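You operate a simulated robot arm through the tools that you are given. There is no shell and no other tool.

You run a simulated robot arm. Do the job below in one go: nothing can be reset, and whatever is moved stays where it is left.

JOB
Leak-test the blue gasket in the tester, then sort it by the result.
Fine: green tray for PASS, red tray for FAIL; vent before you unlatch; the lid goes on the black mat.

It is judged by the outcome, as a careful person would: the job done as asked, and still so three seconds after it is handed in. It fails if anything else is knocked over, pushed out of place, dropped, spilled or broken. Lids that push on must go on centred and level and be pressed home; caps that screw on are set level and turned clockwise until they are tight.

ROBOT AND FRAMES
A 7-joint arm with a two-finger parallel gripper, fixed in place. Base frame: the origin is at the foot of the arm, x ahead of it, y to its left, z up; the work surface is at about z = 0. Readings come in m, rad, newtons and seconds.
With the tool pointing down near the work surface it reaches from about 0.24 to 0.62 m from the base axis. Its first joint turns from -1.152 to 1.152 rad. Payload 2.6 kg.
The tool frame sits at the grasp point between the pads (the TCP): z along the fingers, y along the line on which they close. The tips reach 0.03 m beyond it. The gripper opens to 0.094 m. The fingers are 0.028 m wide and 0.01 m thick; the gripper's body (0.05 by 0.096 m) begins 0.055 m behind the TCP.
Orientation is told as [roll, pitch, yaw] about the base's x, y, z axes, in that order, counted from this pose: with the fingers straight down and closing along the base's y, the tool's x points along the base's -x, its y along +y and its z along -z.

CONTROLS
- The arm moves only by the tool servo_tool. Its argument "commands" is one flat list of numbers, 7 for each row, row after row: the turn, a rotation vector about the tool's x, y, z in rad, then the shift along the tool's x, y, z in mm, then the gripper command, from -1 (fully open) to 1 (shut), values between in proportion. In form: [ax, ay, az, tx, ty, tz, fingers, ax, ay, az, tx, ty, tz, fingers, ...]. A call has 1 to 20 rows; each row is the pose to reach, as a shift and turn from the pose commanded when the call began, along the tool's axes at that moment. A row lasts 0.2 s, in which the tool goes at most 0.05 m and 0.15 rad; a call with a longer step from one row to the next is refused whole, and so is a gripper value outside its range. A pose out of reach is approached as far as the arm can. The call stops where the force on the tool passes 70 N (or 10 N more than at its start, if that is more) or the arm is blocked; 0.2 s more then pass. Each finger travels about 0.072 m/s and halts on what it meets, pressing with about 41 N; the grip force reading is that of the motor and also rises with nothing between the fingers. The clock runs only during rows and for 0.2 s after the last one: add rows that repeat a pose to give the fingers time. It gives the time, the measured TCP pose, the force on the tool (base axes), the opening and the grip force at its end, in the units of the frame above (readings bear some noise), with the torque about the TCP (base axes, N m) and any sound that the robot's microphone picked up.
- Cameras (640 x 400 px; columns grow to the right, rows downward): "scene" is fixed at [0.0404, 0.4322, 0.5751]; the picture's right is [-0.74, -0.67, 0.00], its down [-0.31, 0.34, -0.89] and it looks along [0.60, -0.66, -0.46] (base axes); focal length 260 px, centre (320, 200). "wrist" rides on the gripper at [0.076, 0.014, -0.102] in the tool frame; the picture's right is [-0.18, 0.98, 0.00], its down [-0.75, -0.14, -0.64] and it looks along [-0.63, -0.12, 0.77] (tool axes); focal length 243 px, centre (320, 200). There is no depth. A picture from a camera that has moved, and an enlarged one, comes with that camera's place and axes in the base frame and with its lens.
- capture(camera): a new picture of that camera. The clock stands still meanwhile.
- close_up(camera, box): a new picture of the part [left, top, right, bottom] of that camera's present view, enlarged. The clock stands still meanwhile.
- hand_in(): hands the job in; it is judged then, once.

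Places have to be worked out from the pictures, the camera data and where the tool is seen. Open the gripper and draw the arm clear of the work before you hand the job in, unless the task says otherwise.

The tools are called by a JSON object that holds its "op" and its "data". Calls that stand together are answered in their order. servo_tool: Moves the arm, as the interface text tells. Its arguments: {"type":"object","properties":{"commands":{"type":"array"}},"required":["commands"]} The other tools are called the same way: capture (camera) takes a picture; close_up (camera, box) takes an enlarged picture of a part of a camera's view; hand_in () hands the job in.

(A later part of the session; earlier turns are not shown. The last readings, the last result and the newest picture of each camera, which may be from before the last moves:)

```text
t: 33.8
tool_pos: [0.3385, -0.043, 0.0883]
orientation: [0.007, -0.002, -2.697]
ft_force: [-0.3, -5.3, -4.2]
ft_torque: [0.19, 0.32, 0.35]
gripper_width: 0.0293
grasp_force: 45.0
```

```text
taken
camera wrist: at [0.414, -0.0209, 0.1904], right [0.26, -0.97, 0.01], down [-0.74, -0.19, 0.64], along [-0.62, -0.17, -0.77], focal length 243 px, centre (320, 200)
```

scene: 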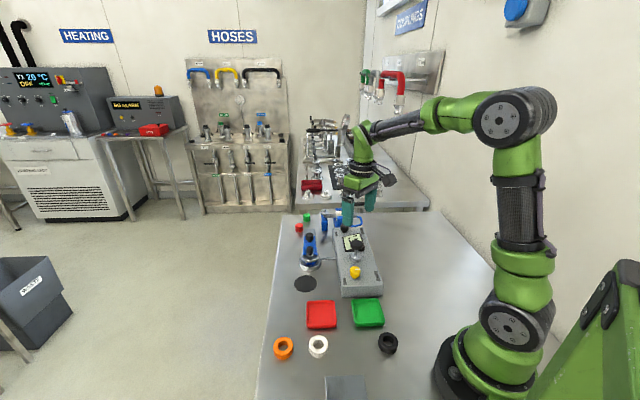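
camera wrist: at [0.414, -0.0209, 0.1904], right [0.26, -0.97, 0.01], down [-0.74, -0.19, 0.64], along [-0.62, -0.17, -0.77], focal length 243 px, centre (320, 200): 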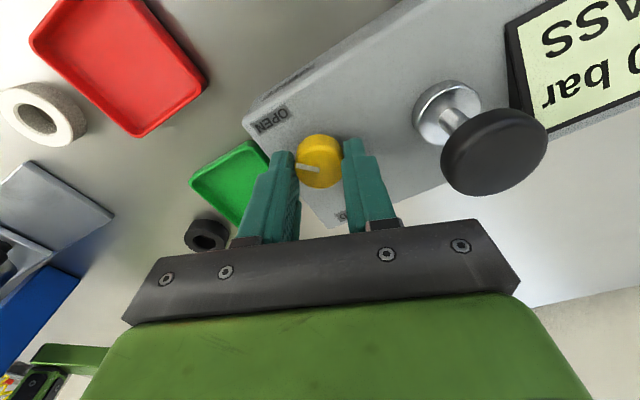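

The torque rose to 0.35 Nm as the knob met its open stop; the pointer is on the OPEN side at 0.0 bar. I'll release, lift clear, and unwind the wrist to line up with the latch.

{"op": "servo_tool", "data": {"commands": [0, 0, 0, 0, 0, 0, -0.06, 0, 0, 0, 0, 0, 0, -0.06, 0, 0, 0, 0, 0, -30, -0.06, 0, 0, 0, 0, 0, -70, -0.06, 0, 0, 0, 0, 0, -110, -0.06, 0, 0, -0.14, 0, 0, -130, -0.06, 0, 0, -0.28, 0, 0, -130, -0.06, 0, 0, -0.42, 0, 0, -130, -0.06, 0, 0, -0.56, 0, 0, -130, -0.06, 0, 0, -0.7, 0, 0, -130, -0.06, 0, 0, -0.84, 0, 0, -130, -0.06, 0, 0, -0.98, 0, 0, -130, -0.06, 0, 0, -1.12, 0, 0, -130, -0.06, 0, 0, -1.26, 0, 0, -130, -0.06, 0, 0, -1.4, 0, 0, -130, -0.06, 0, 0, -1.54, 0, 0, -130, -0.06, 0, 0, -1.68, 0, 0, -130, -0.06, 0, 0, -1.82, 0, 0, -130, -0.06, 0, 0, -1.887, 0, 0, -130, -0.06, 0, 0, -1.887, 0, 0, -130, -0.06]}}

{"op": "capture", "data": {"camera": "wrist"}}

{"op": "close_up", "data": {"camera": "scene", "box": [270, 190, 398, 300]}}

```text
t: 38.0
tool_pos: [0.3392, -0.0416, 0.2176]
orientation: [-0.005, -0.003, -0.803]
ft_force: [-0.1, 0.3, 0.8]
ft_torque: [-0.02, -0.03, 0.03]
gripper_width: 0.0498
grasp_force: 0.0
```

```text
taken
camera wrist: at [0.2969, 0.0254, 0.32], right [0.84, 0.55, 0.0], down [0.42, -0.64, 0.65], along [0.35, -0.54, -0.76], focal length 243 px, centre (320, 200)
```

wrist: 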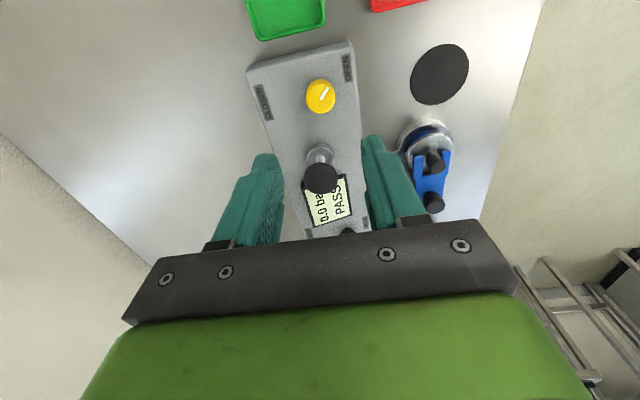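

```text
3.64 times, centred on (334, 245) of scene
camera zoom: at [0.0404, 0.4322, 0.5751], right [-0.74, -0.67, 0.0], down [-0.31, 0.34, -0.89], along [0.6, -0.66, -0.46], focal length 944 px, centre (269, 36)
```

zoom: 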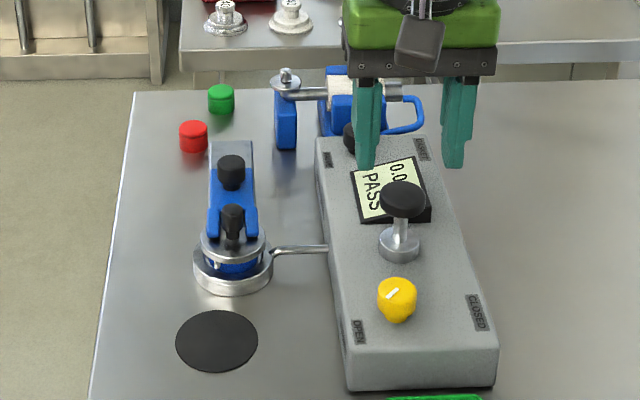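

The vent pointer now points at OPEN, with 0.0 bar and PASS on the display. I'll move above the latch knob at about (0.540, -0.069).

{"op": "servo_tool", "data": {"commands": [0, 0, 0, -32, 25, 0, -0.06, 0, 0, 0, -64, 50, 0, -0.06, 0, 0, 0, -96, 75, 0, -0.06, 0, 0, 0, -128, 101, 10, -0.06, 0, 0, 0, -159, 126, 20, -0.06, 0, 0, 0, -159, 126, 20, -0.06]}}

{"op": "capture", "data": {"camera": "wrist"}}

{"op": "close_up", "data": {"camera": "scene", "box": [270, 190, 398, 300]}}

```text
t: 39.4
tool_pos: [0.5402, -0.0674, 0.1982]
orientation: [-0.006, -0.003, -0.806]
ft_force: [0.0, -0.2, -0.8]
ft_torque: [0.02, -0.01, -0.01]
gripper_width: 0.0498
grasp_force: 0.0
```

```text
taken
camera wrist: at [0.4986, -0.0014, 0.3001], right [0.84, 0.55, 0.0], down [0.42, -0.64, 0.65], along [0.35, -0.54, -0.76], focal length 243 px, centre (320, 200)
```

wrist: 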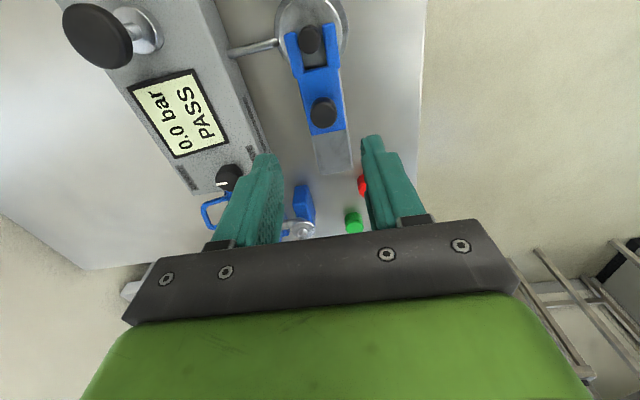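

```text
3.64 times, centred on (334, 245) of scene
camera zoom: at [0.0404, 0.4322, 0.5751], right [-0.74, -0.67, 0.0], down [-0.31, 0.34, -0.89], along [0.6, -0.66, -0.46], focal length 944 px, centre (269, 36)
```

zoom: 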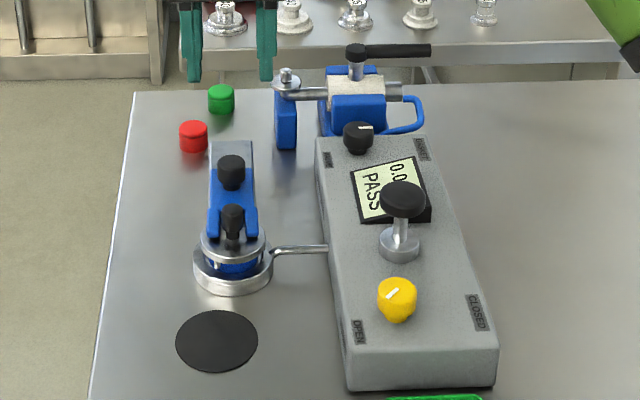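

The latch knob is nearly below the tool, about 3 mm toward +tool y. I'll lower to about 0.125, correct, and check again.

{"op": "servo_tool", "data": {"commands": [0, 0, 0, 0, 3, 25, -0.06, 0, 0, 0, 0, 3, 50, -0.06, 0, 0, 0, 0, 3, 72, -0.06, 0, 0, 0, 0, 3, 72, -0.06]}}

{"op": "capture", "data": {"camera": "wrist"}}

{"op": "close_up", "data": {"camera": "scene", "box": [280, 200, 360, 280]}}

```text
t: 40.4
tool_pos: [0.5416, -0.066, 0.125]
orientation: [-0.005, -0.004, -0.805]
ft_force: [-0.4, -0.5, 0.3]
ft_torque: [0.02, 0.0, -0.02]
gripper_width: 0.0496
grasp_force: 0.1
```

```text
taken
camera wrist: at [0.5002, 0.0006, 0.2277], right [0.84, 0.55, 0.0], down [0.42, -0.64, 0.65], along [0.35, -0.54, -0.76], focal length 243 px, centre (320, 200)
```

wrist: 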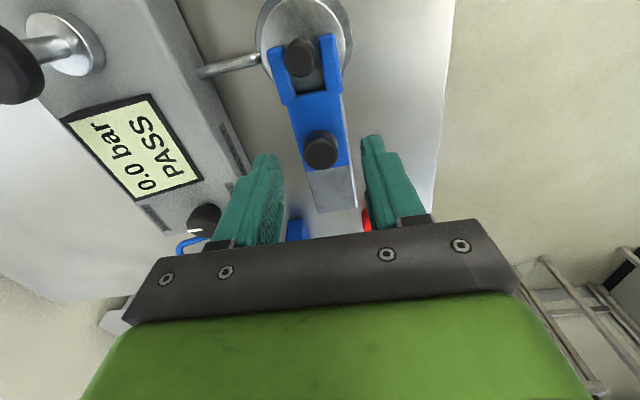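

```text
5.00 times, centred on (320, 240) of scene
camera zoom: at [0.0404, 0.4322, 0.5751], right [-0.74, -0.67, 0.0], down [-0.31, 0.34, -0.89], along [0.6, -0.66, -0.46], focal length 1298 px, centre (320, 0)
```

zoom: 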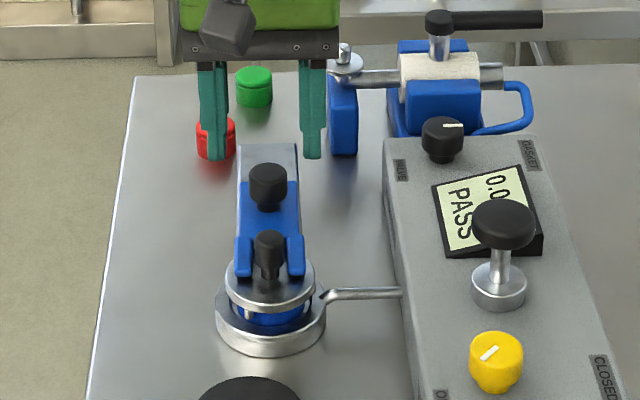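

The knob is aligned laterally. I'll lower so the tips sit just above the slide, then grip the latch knob.

{"op": "servo_tool", "data": {"commands": [0, 0, 0, -2, 1, 12, -0.06, 0, 0, 0, -2, 1, 22, -0.06, 0, 0, 0, -2, 1, 31, -0.06, 0, 0, 0, -2, 1, 31, -0.06]}}

{"op": "capture", "data": {"camera": "wrist"}}

{"op": "close_up", "data": {"camera": "scene", "box": [280, 200, 360, 280]}}

```text
t: 41.4
tool_pos: [0.545, -0.0671, 0.0956]
orientation: [-0.005, -0.004, -0.807]
ft_force: [0.6, 0.1, 1.3]
ft_torque: [0.0, 0.04, 0.0]
gripper_width: 0.0496
grasp_force: 0.1
```

```text
taken
camera wrist: at [0.5022, -0.0006, 0.1975], right [0.84, 0.55, 0.0], down [0.42, -0.64, 0.65], along [0.35, -0.54, -0.76], focal length 243 px, centre (320, 200)
```

wrist: 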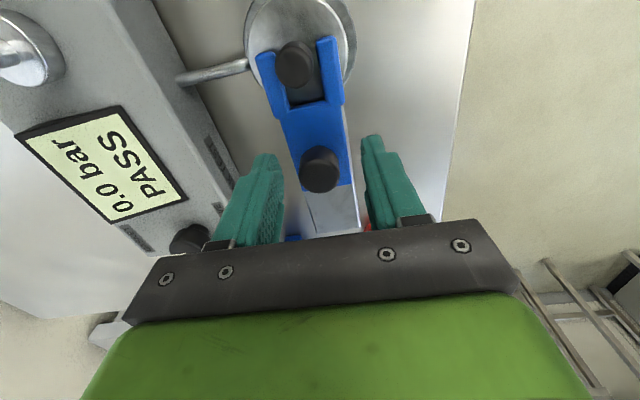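

```text
5.00 times, centred on (320, 240) of scene
camera zoom: at [0.0404, 0.4322, 0.5751], right [-0.74, -0.67, 0.0], down [-0.31, 0.34, -0.89], along [0.6, -0.66, -0.46], focal length 1298 px, centre (320, 0)
```

zoom: 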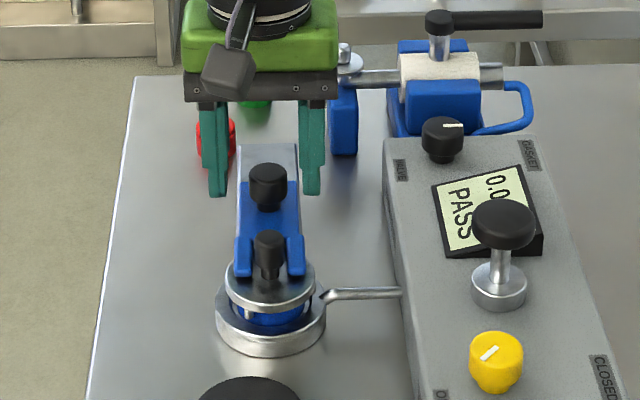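

The knob is between the fingers with the tips well down its side. I'll grip it now.

{"op": "servo_tool", "data": {"commands": [0, 0, 0, 0, 0, 1, 0.4, 0, 0, 0, 0, 0, 1, 1, 0, 0, 0, 0, 0, 1, 1, 0, 0, 0, 0, 0, 1, 1]}}

{"op": "close_up", "data": {"camera": "wrist", "box": [220, 70, 420, 215]}}

```text
t: 42.4
tool_pos: [0.5436, -0.0694, 0.0936]
orientation: [-0.008, -0.006, -0.808]
ft_force: [-11.1, -9.1, 6.4]
ft_torque: [0.02, 0.18, -0.19]
gripper_width: 0.025
grasp_force: 45.3
```

```text
2.76 times, centred on (320, 142) of wrist
camera zoom: at [0.5017, -0.0021, 0.1963], right [0.84, 0.55, -0.01], down [0.42, -0.64, 0.65], along [0.35, -0.55, -0.76], focal length 669 px, centre (320, 359)
```

zoom: 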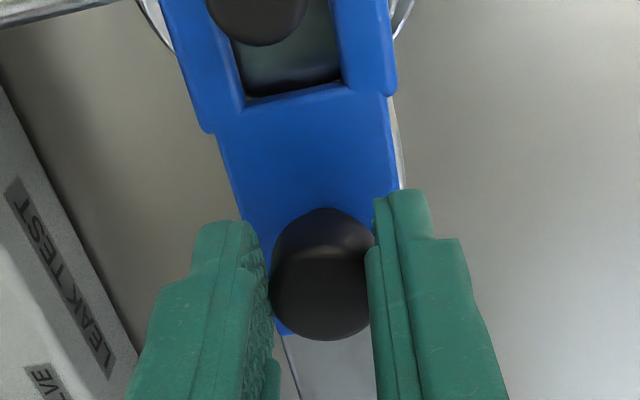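

Gripped at 25 mm. I'll slide the latch back along its rail, away from the chamber, in small steps.

{"op": "servo_tool", "data": {"commands": [0, 0, 0, 0, -1.5, 0, 1, 0, 0, 0, -5, -1.5, 0, 1, 0, 0, 0, -10, -1.2, 0, 1, 0, 0, 0, -15, -1, 0, 1, 0, 0, 0, -20, -1, 0, 1, 0, 0, 0, -20, -1, 0, 1]}}

{"op": "capture", "data": {"camera": "wrist"}}

{"op": "close_up", "data": {"camera": "scene", "box": [280, 200, 360, 280]}}

```text
t: 43.8
tool_pos: [0.5577, -0.083, 0.0943]
orientation: [-0.005, -0.006, -0.807]
ft_force: [-8.8, -9.0, 7.3]
ft_torque: [0.07, 0.2, -0.05]
gripper_width: 0.0249
grasp_force: 45.4
```

```text
taken
camera wrist: at [0.5153, -0.0166, 0.1963], right [0.84, 0.55, 0.0], down [0.42, -0.64, 0.65], along [0.35, -0.54, -0.76], focal length 243 px, centre (320, 200)
```

wrist: 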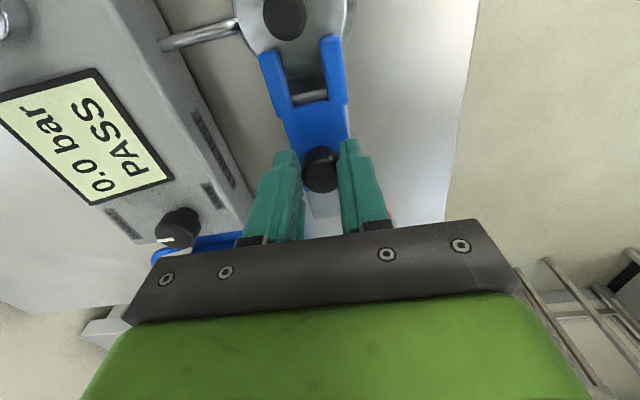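

```text
5.00 times, centred on (320, 240) of scene
camera zoom: at [0.0404, 0.4322, 0.5751], right [-0.74, -0.67, 0.0], down [-0.31, 0.34, -0.89], along [0.6, -0.66, -0.46], focal length 1298 px, centre (320, 0)
```

zoom: 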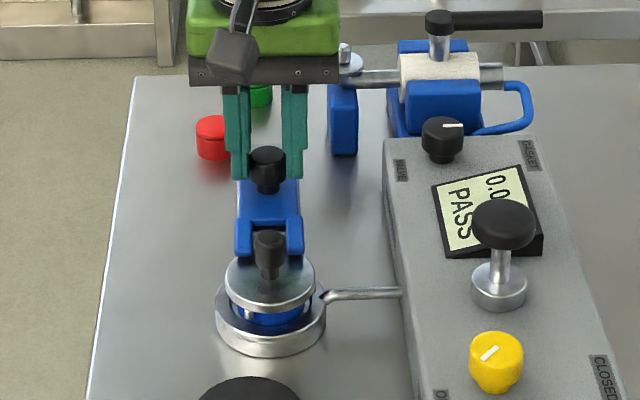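

The latch slides freely, 20 mm so far. I'll pull it further until the fork is fully off the lid.

{"op": "servo_tool", "data": {"commands": [0, 0, 0, -4, 0, 0, 1, 0, 0, 0, -8, 0, 0, 1, 0, 0, 0, -12, 0, 0, 1, 0, 0, 0, -16, 0, 0, 1, 0, 0, 0, -16, 0, 0, 1]}}

{"op": "capture", "data": {"camera": "wrist"}}

{"op": "close_up", "data": {"camera": "scene", "box": [280, 200, 360, 280]}}

```text
t: 45.0
tool_pos: [0.5686, -0.0951, 0.0947]
orientation: [-0.004, -0.004, -0.805]
ft_force: [-4.2, -3.4, 3.2]
ft_torque: [-0.25, -0.44, -0.05]
gripper_width: 0.0249
grasp_force: 44.9
```

```text
taken
camera wrist: at [0.526, -0.0276, 0.1964], right [0.84, 0.55, 0.0], down [0.42, -0.64, 0.65], along [0.35, -0.54, -0.76], focal length 243 px, centre (320, 200)
```

wrist: 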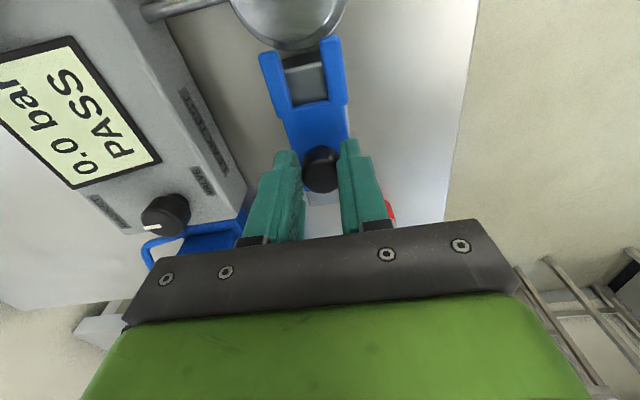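

```text
5.00 times, centred on (320, 240) of scene
camera zoom: at [0.0404, 0.4322, 0.5751], right [-0.74, -0.67, 0.0], down [-0.31, 0.34, -0.89], along [0.6, -0.66, -0.46], focal length 1298 px, centre (320, 0)
```

zoom: 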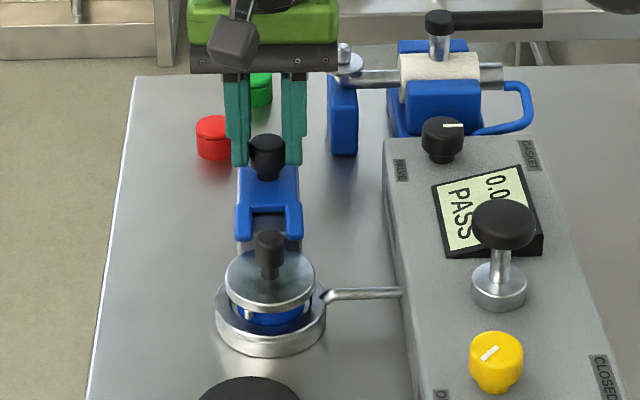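

The fork tips are about at the lid's rim. I'll pull a little more, gently, for real clearance.

{"op": "servo_tool", "data": {"commands": [0, 0, 0, -2, 0, 0, 1, 0, 0, 0, -4, 0, 0, 1, 0, 0, 0, -6, 0, 0, 1, 0, 0, 0, -8, 0, 0, 1]}}

{"op": "capture", "data": {"camera": "wrist"}}

```text
t: 46.0
tool_pos: [0.5742, -0.0998, 0.0935]
orientation: [-0.005, -0.003, -0.806]
ft_force: [-2.3, -3.5, 4.7]
ft_torque: [0.39, 0.11, -0.09]
gripper_width: 0.0248
grasp_force: 45.3
```

```text
taken
camera wrist: at [0.532, -0.0334, 0.1964], right [0.84, 0.55, 0.0], down [0.42, -0.64, 0.65], along [0.35, -0.54, -0.76], focal length 243 px, centre (320, 200)
```

wrist: 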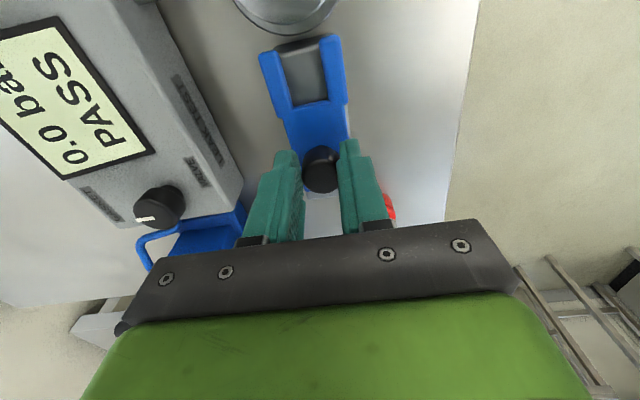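

The fork now clears the lid rim. I'll pull 4 mm more for margin, then release and lift straight up.

{"op": "servo_tool", "data": {"commands": [0, 0, 0, -2, 0, 0, 1, 0, 0, 0, -4, 0, 0, 1, 0, 0, 0, -4, 0, 0, 1, 0, 0, 0, -4, 0, 0, -0.06, 0, 0, 0, -4, 0, 0, -0.06, 0, 0, 0, -4, 0, -20, -0.06, 0, 0, 0, -4, 0, -50, -0.06, 0, 0, 0, -4, 0, -80, -0.06, 0, 0, 0, -4, 0, -80, -0.06]}}

{"op": "capture", "data": {"camera": "wrist"}}

{"op": "close_up", "data": {"camera": "scene", "box": [280, 200, 360, 280]}}

```text
t: 48.0
tool_pos: [0.5782, -0.1023, 0.1744]
orientation: [-0.006, -0.005, -0.807]
ft_force: [0.5, 0.1, -0.5]
ft_torque: [-0.01, 0.0, 0.01]
gripper_width: 0.0497
grasp_force: 0.1
```

```text
taken
camera wrist: at [0.5352, -0.034, 0.2772], right [0.84, 0.55, 0.0], down [0.42, -0.64, 0.65], along [0.35, -0.54, -0.76], focal length 243 px, centre (320, 200)
```

wrist: 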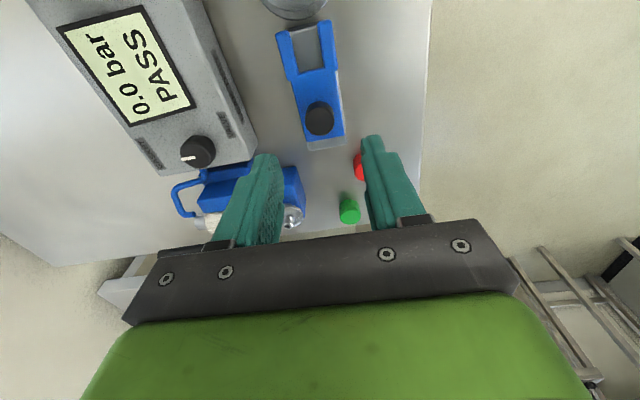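

```text
5.00 times, centred on (320, 240) of scene
camera zoom: at [0.0404, 0.4322, 0.5751], right [-0.74, -0.67, 0.0], down [-0.31, 0.34, -0.89], along [0.6, -0.66, -0.46], focal length 1298 px, centre (320, 0)
```

zoom: 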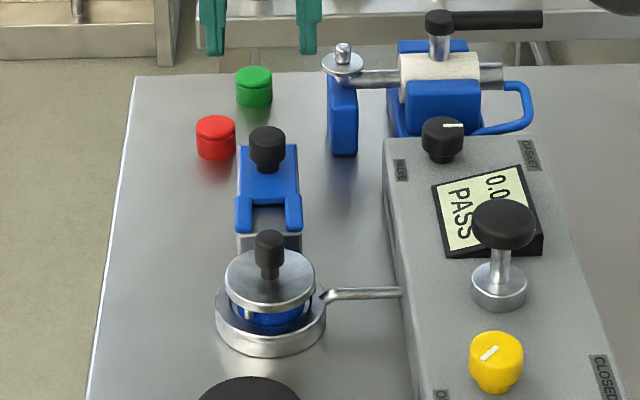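

The latch is fully back. I'll move above the lid knob at about (0.504, -0.028).

{"op": "servo_tool", "data": {"commands": [0, 0, 0, 35, 0, 0, -0.06, 0, 0, 0, 70, -1, 0, -0.06, 0, 0, 0, 104, -2, 20, -0.06, 0, 0, 0, 104, -2, 40, -0.06, 0, 0, 0, 104, -2, 40, -0.06]}}

{"op": "capture", "data": {"camera": "wrist"}}

{"op": "close_up", "data": {"camera": "scene", "box": [280, 200, 360, 280]}}

```text
t: 49.2
tool_pos: [0.5027, -0.0272, 0.135]
orientation: [-0.005, -0.005, -0.808]
ft_force: [0.9, -0.7, 0.1]
ft_torque: [0.01, -0.02, -0.02]
gripper_width: 0.0498
grasp_force: 0.1
```

```text
taken
camera wrist: at [0.4605, 0.039, 0.2373], right [0.84, 0.55, 0.0], down [0.42, -0.64, 0.65], along [0.35, -0.54, -0.76], focal length 243 px, centre (320, 200)
```

wrist: 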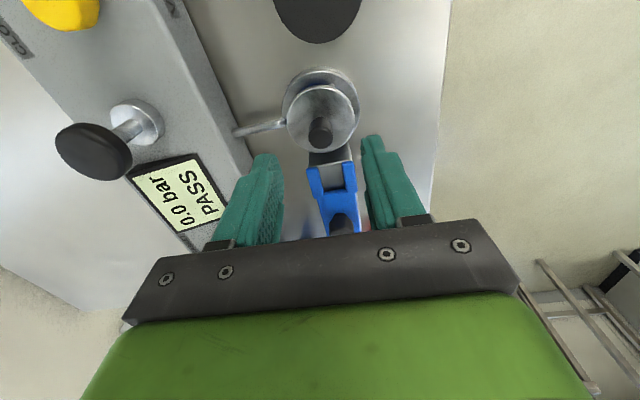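

```text
5.00 times, centred on (320, 240) of scene
camera zoom: at [0.0404, 0.4322, 0.5751], right [-0.74, -0.67, 0.0], down [-0.31, 0.34, -0.89], along [0.6, -0.66, -0.46], focal length 1298 px, centre (320, 0)
```

zoom: 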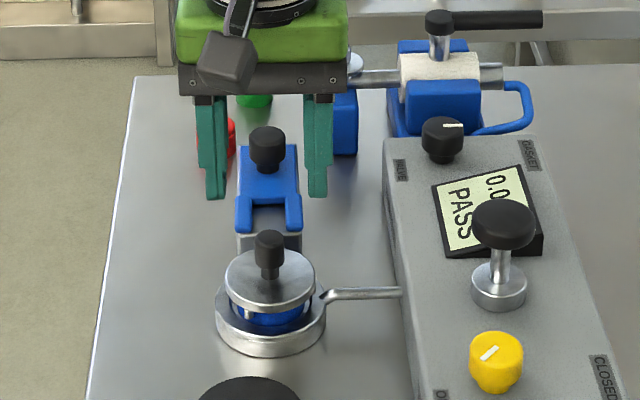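

The knob is about 4 mm toward the camera side of the tool. I'll shift and descend around it.

{"op": "servo_tool", "data": {"commands": [0, 0, 0, 4, 0, 15, -0.06, 0, 0, 0, 4, 0, 30, -0.06, 0, 0, 0, 4, 0, 42, -0.06, 0, 0, 0, 4, 0, 52, -0.06, 0, 0, 0, 4, 0, 52, -0.06]}}

{"op": "capture", "data": {"camera": "wrist"}}

{"op": "close_up", "data": {"camera": "scene", "box": [280, 200, 360, 280]}}

```text
t: 50.4
tool_pos: [0.5005, -0.026, 0.0822]
orientation: [-0.005, -0.001, -0.807]
ft_force: [-0.6, 0.5, 0.4]
ft_torque: [0.0, -0.02, 0.0]
gripper_width: 0.0497
grasp_force: 0.2
```

```text
taken
camera wrist: at [0.4588, 0.0396, 0.1839], right [0.84, 0.55, 0.0], down [0.42, -0.64, 0.65], along [0.35, -0.54, -0.76], focal length 243 px, centre (320, 200)
```

wrist: 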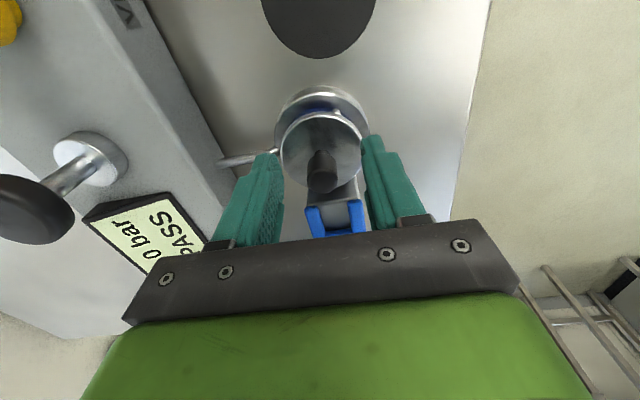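

```text
5.00 times, centred on (320, 240) of scene
camera zoom: at [0.0404, 0.4322, 0.5751], right [-0.74, -0.67, 0.0], down [-0.31, 0.34, -0.89], along [0.6, -0.66, -0.46], focal length 1298 px, centre (320, 0)
```

zoom: 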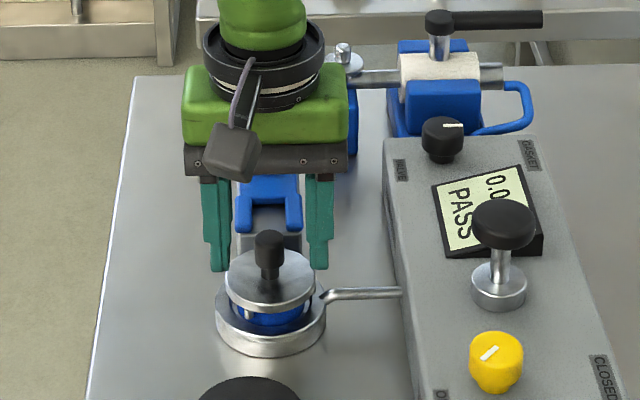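

The lid knob is centred between the fingers and the tips are clear above the lid. I'll grip it.

{"op": "servo_tool", "data": {"commands": [0, 0, 0, 0, 1, 0, 0.4, 0, 0, 0, 0, 1, 0, 1, 0, 0, 0, 0, 1, 0, 1, 0, 0, 0, 0, 1, 0, 1]}}

{"op": "close_up", "data": {"camera": "wrist", "box": [220, 70, 420, 215]}}

{"op": "close_up", "data": {"camera": "scene", "box": [280, 200, 360, 280]}}

```text
t: 51.4
tool_pos: [0.5008, -0.0267, 0.0834]
orientation: [-0.006, -0.005, -0.806]
ft_force: [-1.3, -1.5, 0.0]
ft_torque: [-0.04, 0.0, 0.01]
gripper_width: 0.0175
grasp_force: 41.0
```

```text
2.76 times, centred on (320, 142) of wrist
camera zoom: at [0.4596, 0.0402, 0.1846], right [0.84, 0.55, 0.0], down [0.42, -0.64, 0.65], along [0.35, -0.54, -0.76], focal length 669 px, centre (320, 359)
```

zoom: 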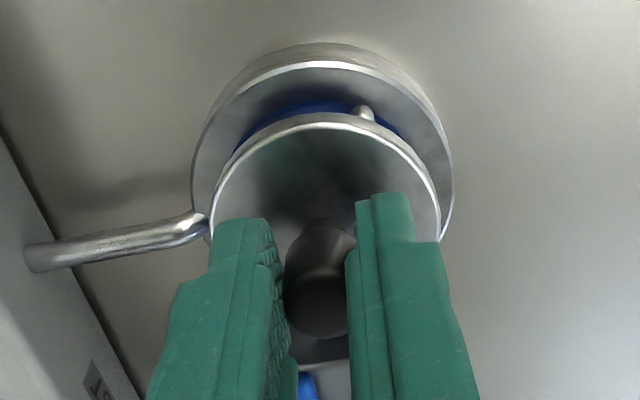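

```text
5.00 times, centred on (320, 240) of scene
camera zoom: at [0.0404, 0.4322, 0.5751], right [-0.74, -0.67, 0.0], down [-0.31, 0.34, -0.89], along [0.6, -0.66, -0.46], focal length 1298 px, centre (320, 0)
```

zoom: 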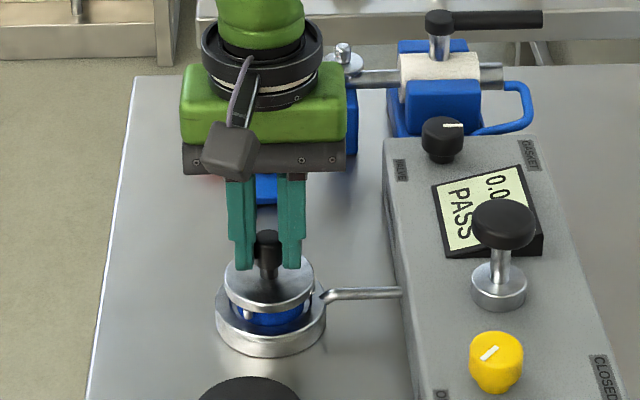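

The knob is held at 17.5 mm with almost no side force. I'll lift the lid straight up.

{"op": "servo_tool", "data": {"commands": [0, 0, 0, 0, 0, -5, 1, 0, 0, 0, 0, 0, -12, 1, 0, 0, 0, 0, 0, -25, 1, 0, 0, 0, 0, 0, -40, 1, 0, 0, 0, 0, 0, -55, 1, 0, 0, 0, 0, 0, -70, 1, 0, 0, 0, 0, 0, -70, 1]}}

{"op": "capture", "data": {"camera": "wrist"}}

{"op": "close_up", "data": {"camera": "scene", "box": [270, 200, 370, 300]}}

```text
t: 53.0
tool_pos: [0.501, -0.0264, 0.1537]
orientation: [-0.006, -0.003, -0.806]
ft_force: [0.6, -0.4, -2.2]
ft_torque: [0.03, 0.03, 0.01]
gripper_width: 0.0178
grasp_force: 40.8
```

```text
taken
camera wrist: at [0.4594, 0.0405, 0.2554], right [0.84, 0.55, 0.0], down [0.42, -0.64, 0.65], along [0.35, -0.54, -0.76], focal length 243 px, centre (320, 200)
```

wrist: 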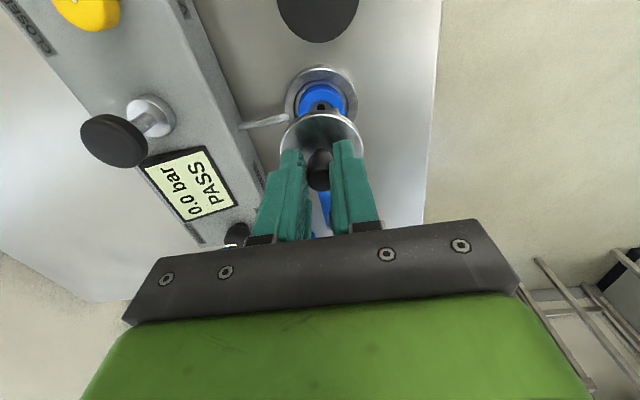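

```text
4.00 times, centred on (320, 250) of scene
camera zoom: at [0.0404, 0.4322, 0.5751], right [-0.74, -0.67, 0.0], down [-0.31, 0.34, -0.89], along [0.6, -0.66, -0.46], focal length 1039 px, centre (320, 0)
```

zoom: 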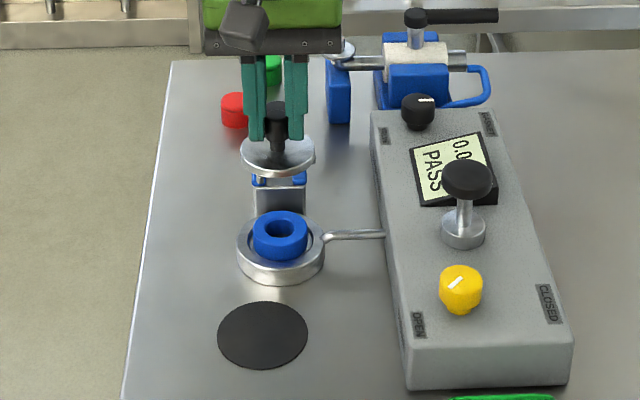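

The lid is off and level, and the blue gasket sits in the cup. The mat's centre is at about (0.456, 0.040), so I'll carry the lid there.

{"op": "servo_tool", "data": {"commands": [0, 0, 0, 20, 3, 0, 1, 0, 0, 0, 40, 7, 0, 1, 0, 0, 0, 60, 10, 0, 1, 0, 0, 0, 79, 13, 20, 1, 0, 0, 0, 79, 13, 50, 1, 0, 0, 0, 79, 13, 50, 1]}}

{"op": "capture", "data": {"camera": "wrist"}}

{"op": "close_up", "data": {"camera": "scene", "box": [260, 210, 360, 310]}}

```text
t: 54.4
tool_pos: [0.4553, 0.0395, 0.1005]
orientation: [-0.007, -0.005, -0.807]
ft_force: [-0.5, -0.1, -2.1]
ft_torque: [0.03, 0.02, -0.01]
gripper_width: 0.0177
grasp_force: 41.3
```

```text
taken
camera wrist: at [0.4128, 0.1065, 0.2033], right [0.84, 0.55, 0.0], down [0.42, -0.64, 0.65], along [0.35, -0.54, -0.76], focal length 243 px, centre (320, 200)
```

wrist: 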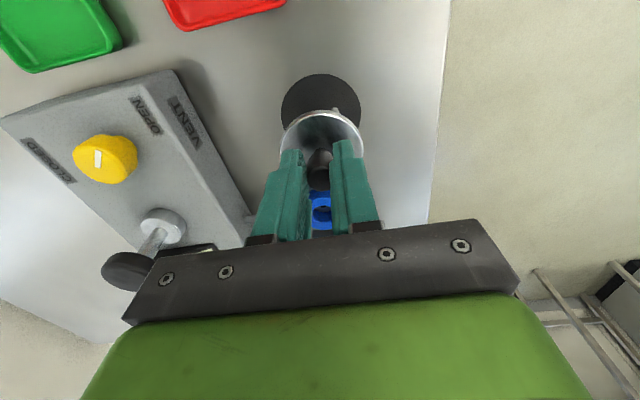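

```text
4.00 times, centred on (310, 260) of scene
camera zoom: at [0.0404, 0.4322, 0.5751], right [-0.74, -0.67, 0.0], down [-0.31, 0.34, -0.89], along [0.6, -0.66, -0.46], focal length 1039 px, centre (360, -40)
```

zoom: 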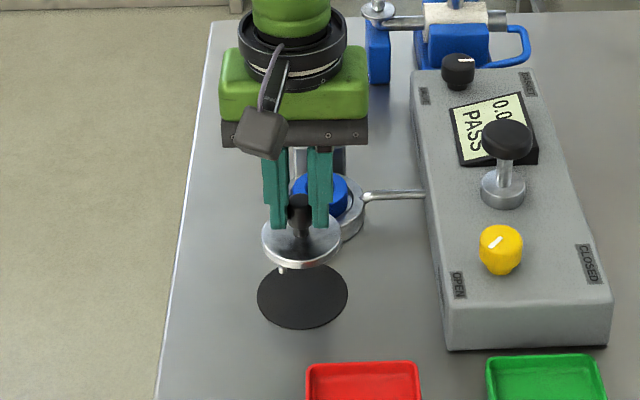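

The lid is centred over the mat. I see a small pin under it, so I'll look closer before setting it down.

{"op": "close_up", "data": {"camera": "scene", "box": [290, 245, 335, 295]}}

```text
8.00 times, centred on (312, 270) of scene
camera zoom: at [0.0404, 0.4322, 0.5751], right [-0.74, -0.67, 0.0], down [-0.31, 0.34, -0.89], along [0.6, -0.66, -0.46], focal length 2077 px, centre (380, -360)
```

zoom: 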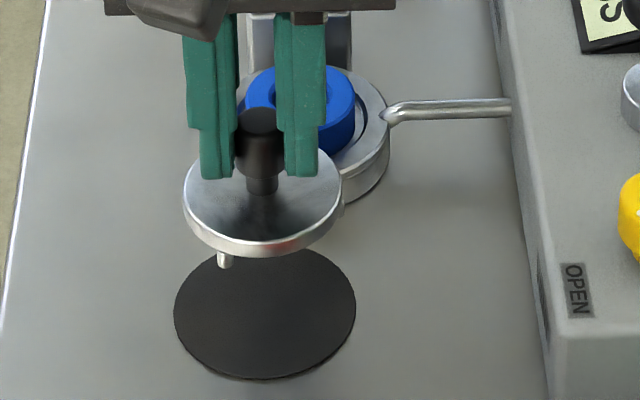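

It's just a short locating pin, so the lid may rest very slightly tilted. I'll lower to near the mat, then come down in small steps watching the force.

{"op": "servo_tool", "data": {"commands": [0, 0, 0, 0, 0, 15, 1, 0, 0, 0, 0, 0, 30, 1, 0, 0, 0, 0, 0, 42, 1, 0, 0, 0, 0, 0, 42, 1]}}

{"op": "close_up", "data": {"camera": "scene", "box": [290, 245, 335, 295]}}

```text
t: 55.4
tool_pos: [0.4555, 0.0404, 0.0605]
orientation: [-0.003, -0.006, -0.808]
ft_force: [-13.9, -1.8, 28.0]
ft_torque: [0.05, 0.11, -0.05]
gripper_width: 0.0177
grasp_force: 40.9
```

```text
8.00 times, centred on (312, 270) of scene
camera zoom: at [0.0403, 0.4322, 0.5752], right [-0.74, -0.67, 0.0], down [-0.31, 0.34, -0.89], along [0.6, -0.66, -0.46], focal length 2077 px, centre (380, -360)
```

zoom: 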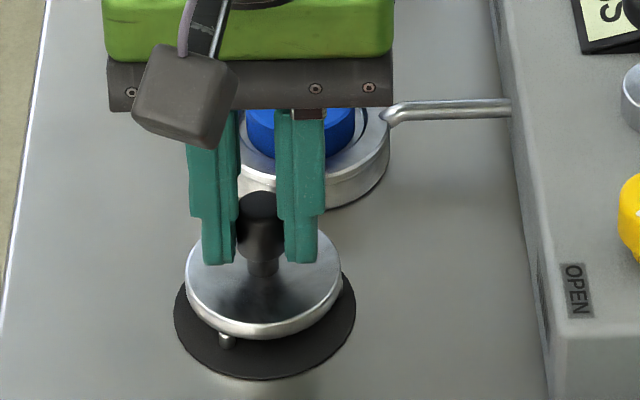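

Contact is already made (28 N) with the lid within the mat. I'll ease off slightly, then open the fingers and look.

{"op": "servo_tool", "data": {"commands": [0, 0, 0, 0, 0, -2, 1, 0, 0, 0, 0, 0, -2, 1]}}

{"op": "close_up", "data": {"camera": "scene", "box": [290, 245, 335, 295]}}

{"op": "capture", "data": {"camera": "wrist"}}

```text
t: 56.0
tool_pos: [0.4545, 0.0401, 0.0617]
orientation: [-0.005, -0.004, -0.805]
ft_force: [1.0, -2.0, 0.6]
ft_torque: [-0.1, -0.2, -0.04]
gripper_width: 0.018
grasp_force: 41.6
```

```text
8.00 times, centred on (312, 270) of scene
camera zoom: at [0.0404, 0.4322, 0.5751], right [-0.74, -0.67, 0.0], down [-0.31, 0.34, -0.89], along [0.6, -0.66, -0.46], focal length 2077 px, centre (380, -360)
```

zoom: 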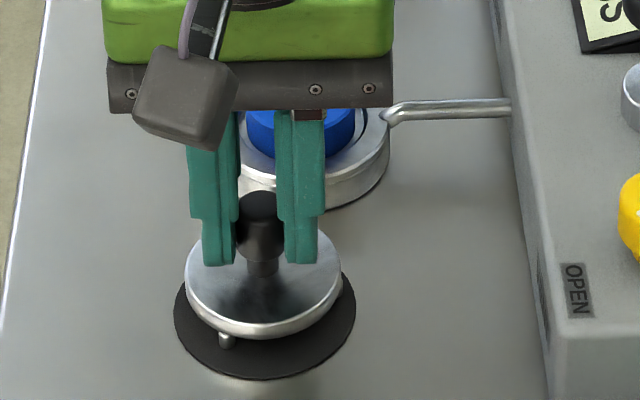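

```text
taken
camera wrist: at [0.4137, 0.1068, 0.1623], right [0.84, 0.55, 0.0], down [0.42, -0.64, 0.65], along [0.35, -0.54, -0.76], focal length 243 px, centre (320, 200)
```

wrist: 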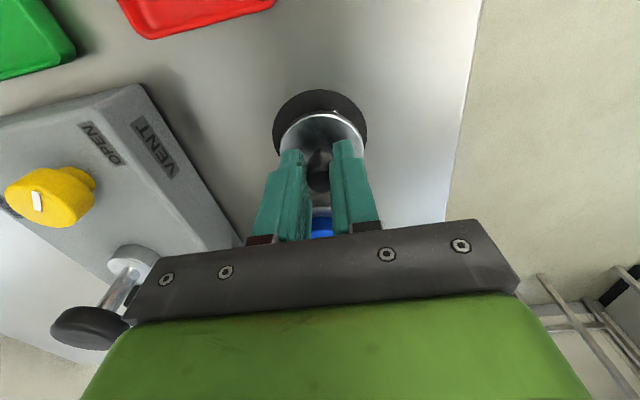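

The load is off and the low torque indicates the lid is supported on several feet. I'll open the fingers to release it.

{"op": "servo_tool", "data": {"commands": [0, 0, 0, 0, 0, 0, 0.5, 0, 0, 0, 0, 0, 0, 0.3, 0, 0, 0, 0, 0, 0, -0.06, 0, 0, 0, 0, 0, 0, -0.06]}}

{"op": "close_up", "data": {"camera": "scene", "box": [290, 245, 335, 295]}}

{"op": "capture", "data": {"camera": "wrist"}}

```text
t: 57.0
tool_pos: [0.4571, 0.0404, 0.0608]
orientation: [-0.004, -0.004, -0.806]
ft_force: [0.1, -0.1, -0.3]
ft_torque: [0.04, 0.04, 0.0]
gripper_width: 0.0498
grasp_force: 0.1
```

```text
8.00 times, centred on (312, 270) of scene
camera zoom: at [0.0404, 0.4322, 0.5751], right [-0.74, -0.67, 0.0], down [-0.31, 0.34, -0.89], along [0.6, -0.66, -0.46], focal length 2077 px, centre (380, -360)
```

zoom: 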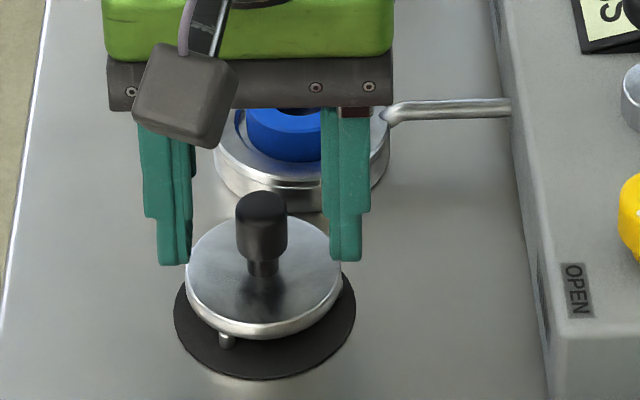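

```text
taken
camera wrist: at [0.4136, 0.1069, 0.1633], right [0.84, 0.55, 0.0], down [0.42, -0.64, 0.65], along [0.35, -0.54, -0.76], focal length 243 px, centre (320, 200)
```

wrist: 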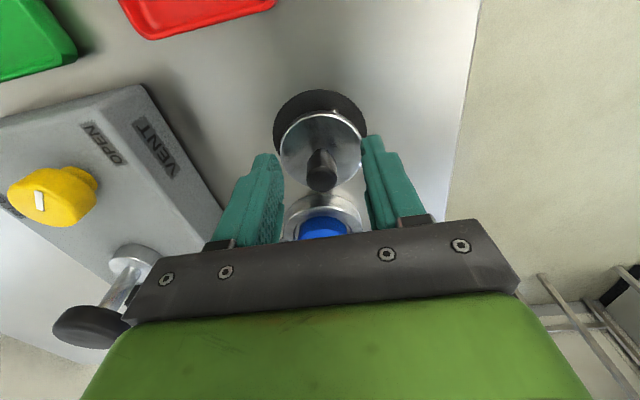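

The lid rests steadily on the mat. I'll rise straight up and move above the cup to look at the gasket.

{"op": "servo_tool", "data": {"commands": [0, 0, 0, 0, 0, -15, -0.06, 0, 0, 0, 0, 0, -40, -0.06, 0, 0, 0, 0, 0, -80, -0.06, 0, 0, 0, 0, 0, -120, -0.06, 0, 0, 0, -26, -4, -120, -0.06, 0, 0, 0, -52, -9, -120, -0.06, 0, 0, 0, -77, -13, -120, -0.06, 0, 0, 0, -77, -13, -90, -0.06, 0, 0, 0, -77, -13, -75, -0.06, 0, 0, 0, -77, -13, -75, -0.06]}}

{"op": "capture", "data": {"camera": "wrist"}}

{"op": "close_up", "data": {"camera": "scene", "box": [280, 210, 360, 300]}}

```text
t: 59.2
tool_pos: [0.5006, -0.0242, 0.1366]
orientation: [-0.005, -0.005, -0.806]
ft_force: [0.0, 1.0, -0.7]
ft_torque: [-0.01, -0.05, 0.03]
gripper_width: 0.0497
grasp_force: 0.0
```

```text
taken
camera wrist: at [0.4579, 0.0427, 0.2396], right [0.84, 0.55, 0.0], down [0.42, -0.64, 0.65], along [0.35, -0.54, -0.76], focal length 243 px, centre (320, 200)
```

wrist: 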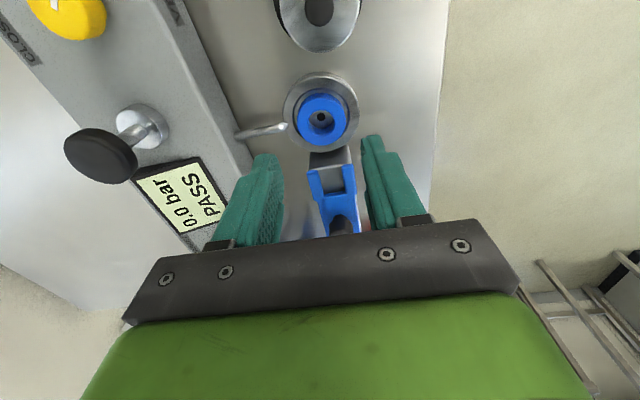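

```text
4.44 times, centred on (320, 255) of scene
camera zoom: at [0.0404, 0.4322, 0.5751], right [-0.74, -0.67, 0.0], down [-0.31, 0.34, -0.89], along [0.6, -0.66, -0.46], focal length 1154 px, centre (320, -44)
```

zoom: 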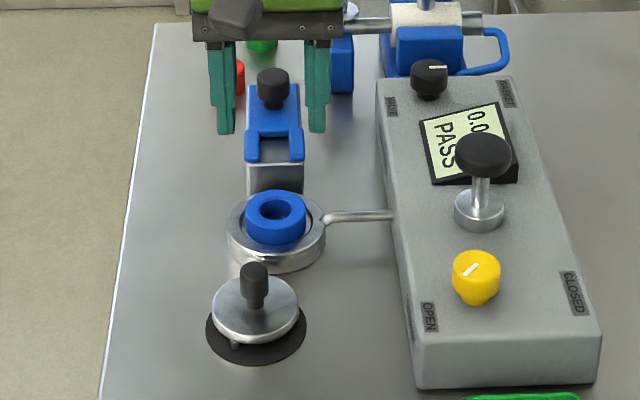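

The gasket is at about (0.502, -0.022), about 42 mm across with its top near z 0.036. At the current yaw one finger would land over the inlet tube. I'll rotate the gripper so the fingers come down between the tube and the latch fork, open to about 56 mm, and check.

{"op": "servo_tool", "data": {"commands": [0, 0, 0.15, 0, 2, 0, -0.2, 0, 0, 0.3, 0, 2, 0, -0.2, 0, 0, 0.45, 0, 2, 0, -0.2, 0, 0, 0.59, 0, 2, 0, -0.2, 0, 0, 0.59, 0, 2, 25, -0.2, 0, 0, 0.59, 0, 2, 25, -0.2]}}

{"op": "capture", "data": {"camera": "wrist"}}

{"op": "close_up", "data": {"camera": "scene", "box": [280, 210, 360, 300]}}

```text
t: 60.6
tool_pos: [0.5003, -0.0235, 0.1103]
orientation: [-0.002, -0.006, -1.398]
ft_force: [0.5, -0.6, -0.3]
ft_torque: [-0.02, -0.03, 0.02]
gripper_width: 0.0566
grasp_force: 0.0
```

```text
taken
camera wrist: at [0.5023, 0.0565, 0.2137], right [1.0, -0.01, 0.0], down [-0.01, -0.76, 0.65], along [-0.01, -0.65, -0.76], focal length 243 px, centre (320, 200)
```

wrist: 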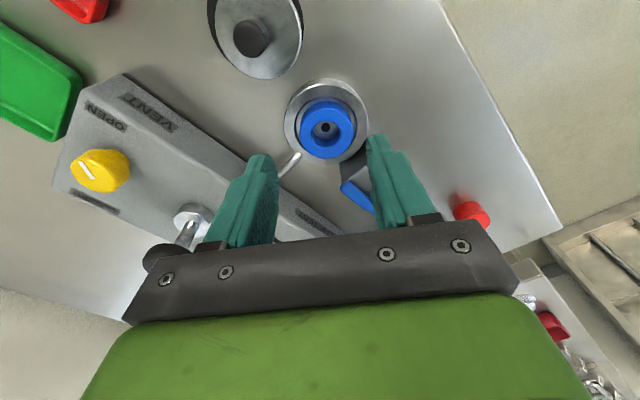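

```text
4.44 times, centred on (320, 255) of scene
camera zoom: at [0.0404, 0.4322, 0.5751], right [-0.74, -0.67, 0.0], down [-0.31, 0.34, -0.89], along [0.6, -0.66, -0.46], focal length 1154 px, centre (320, -44)
```

zoom: 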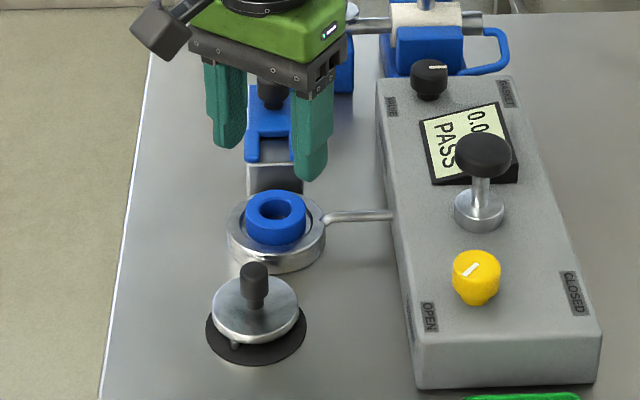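

The gasket is about 4 mm toward +x of the tool. I'll shift, lower part way, and check again.

{"op": "servo_tool", "data": {"commands": [0, 0, 0, 2, 4, 15, -0.2, 0, 0, 0, 2, 4, 32, -0.2, 0, 0, 0, 2, 4, 32, -0.2]}}

{"op": "capture", "data": {"camera": "wrist"}}

{"op": "close_up", "data": {"camera": "scene", "box": [290, 220, 345, 275]}}

```text
t: 61.4
tool_pos: [0.5037, -0.0204, 0.08]
orientation: [-0.002, -0.007, -1.394]
ft_force: [0.2, 1.2, 0.2]
ft_torque: [0.01, 0.0, 0.0]
gripper_width: 0.0563
grasp_force: 0.0
```

```text
taken
camera wrist: at [0.5062, 0.0587, 0.1814], right [1.0, -0.01, 0.0], down [-0.01, -0.76, 0.65], along [-0.01, -0.65, -0.76], focal length 243 px, centre (320, 200)
```

wrist: 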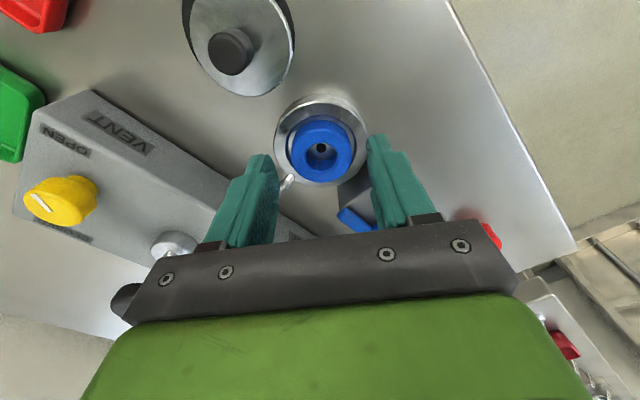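

```text
7.27 times, centred on (318, 248) of scene
camera zoom: at [0.0404, 0.4322, 0.5751], right [-0.74, -0.67, 0.0], down [-0.31, 0.34, -0.89], along [0.6, -0.66, -0.46], focal length 1888 px, centre (338, -146)
```

zoom: 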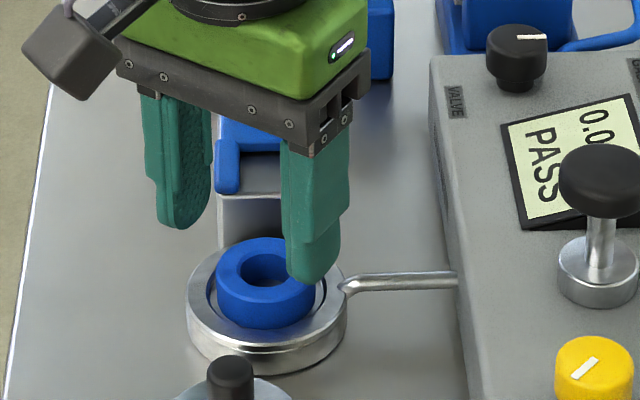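

The gasket is aligned and both fingers have a clear path. I'll lower so the tips end just above the cup rim.

{"op": "servo_tool", "data": {"commands": [0, 0, 0, 0, 0, 10, -0.2, 0, 0, 0, 0, 0, 18, -0.2, 0, 0, 0, 0, 0, 25, -0.2, 0, 0, 0, 0, 0, 25, -0.2]}}

{"op": "close_up", "data": {"camera": "wrist", "box": [220, 70, 420, 215]}}

{"op": "close_up", "data": {"camera": "scene", "box": [290, 220, 345, 275]}}

```text
t: 62.4
tool_pos: [0.5038, -0.0219, 0.054]
orientation: [-0.001, -0.007, -1.396]
ft_force: [-0.5, -0.6, -0.8]
ft_torque: [-0.01, 0.02, 0.0]
gripper_width: 0.0563
grasp_force: 0.1
```

```text
2.76 times, centred on (320, 142) of wrist
camera zoom: at [0.5056, 0.0584, 0.1568], right [1.0, -0.01, 0.0], down [-0.01, -0.76, 0.65], along [-0.01, -0.65, -0.76], focal length 669 px, centre (320, 359)
```

zoom: 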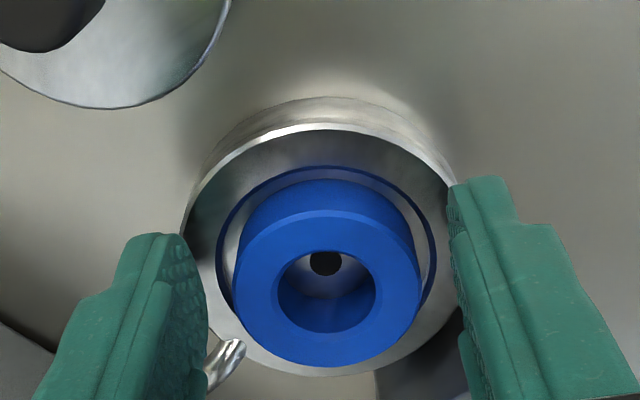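

```text
7.27 times, centred on (318, 248) of scene
camera zoom: at [0.0404, 0.4322, 0.5751], right [-0.74, -0.67, 0.0], down [-0.31, 0.34, -0.89], along [0.6, -0.66, -0.46], focal length 1888 px, centre (338, -146)
```

zoom: 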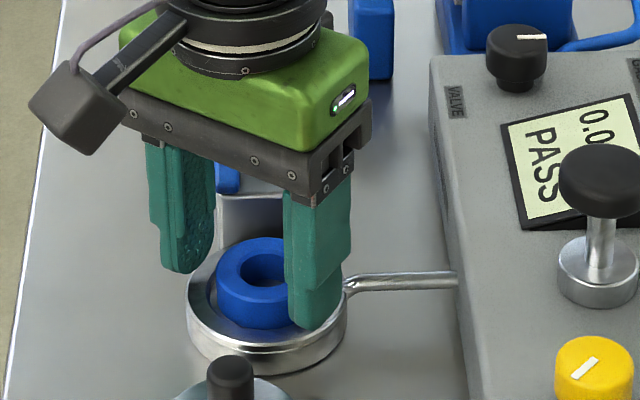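

Well centred, with the tips just above the rim. I'll close on the gasket.

{"op": "servo_tool", "data": {"commands": [0, 0, 0, 0, 0, 1, 0, 0, 0, 0, 0, 0, 1, 0.5, 0, 0, 0, 0, 0, 1, 1, 0, 0, 0, 0, 0, 1, 1, 0, 0, 0, 0, 0, 1, 1]}}

{"op": "close_up", "data": {"camera": "wrist", "box": [220, 70, 420, 215]}}

```text
t: 63.6
tool_pos: [0.5037, -0.0203, 0.0536]
orientation: [-0.002, -0.006, -1.396]
ft_force: [-3.7, -0.1, 4.3]
ft_torque: [-0.05, 0.08, 0.01]
gripper_width: 0.0414
grasp_force: 41.0
```

```text
2.76 times, centred on (320, 142) of wrist
camera zoom: at [0.5055, 0.0584, 0.1558], right [1.0, -0.01, 0.0], down [-0.01, -0.76, 0.65], along [-0.01, -0.65, -0.76], focal length 669 px, centre (320, 359)
```

zoom: 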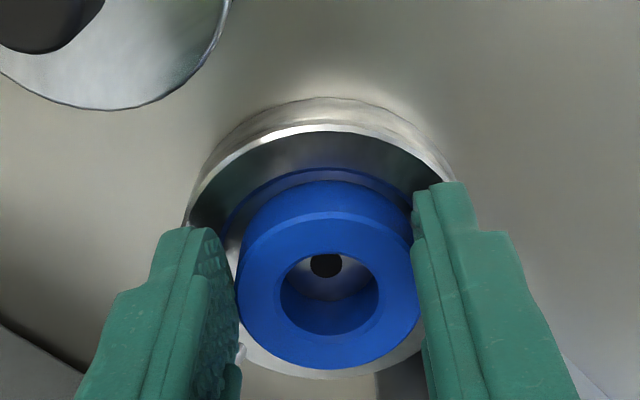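

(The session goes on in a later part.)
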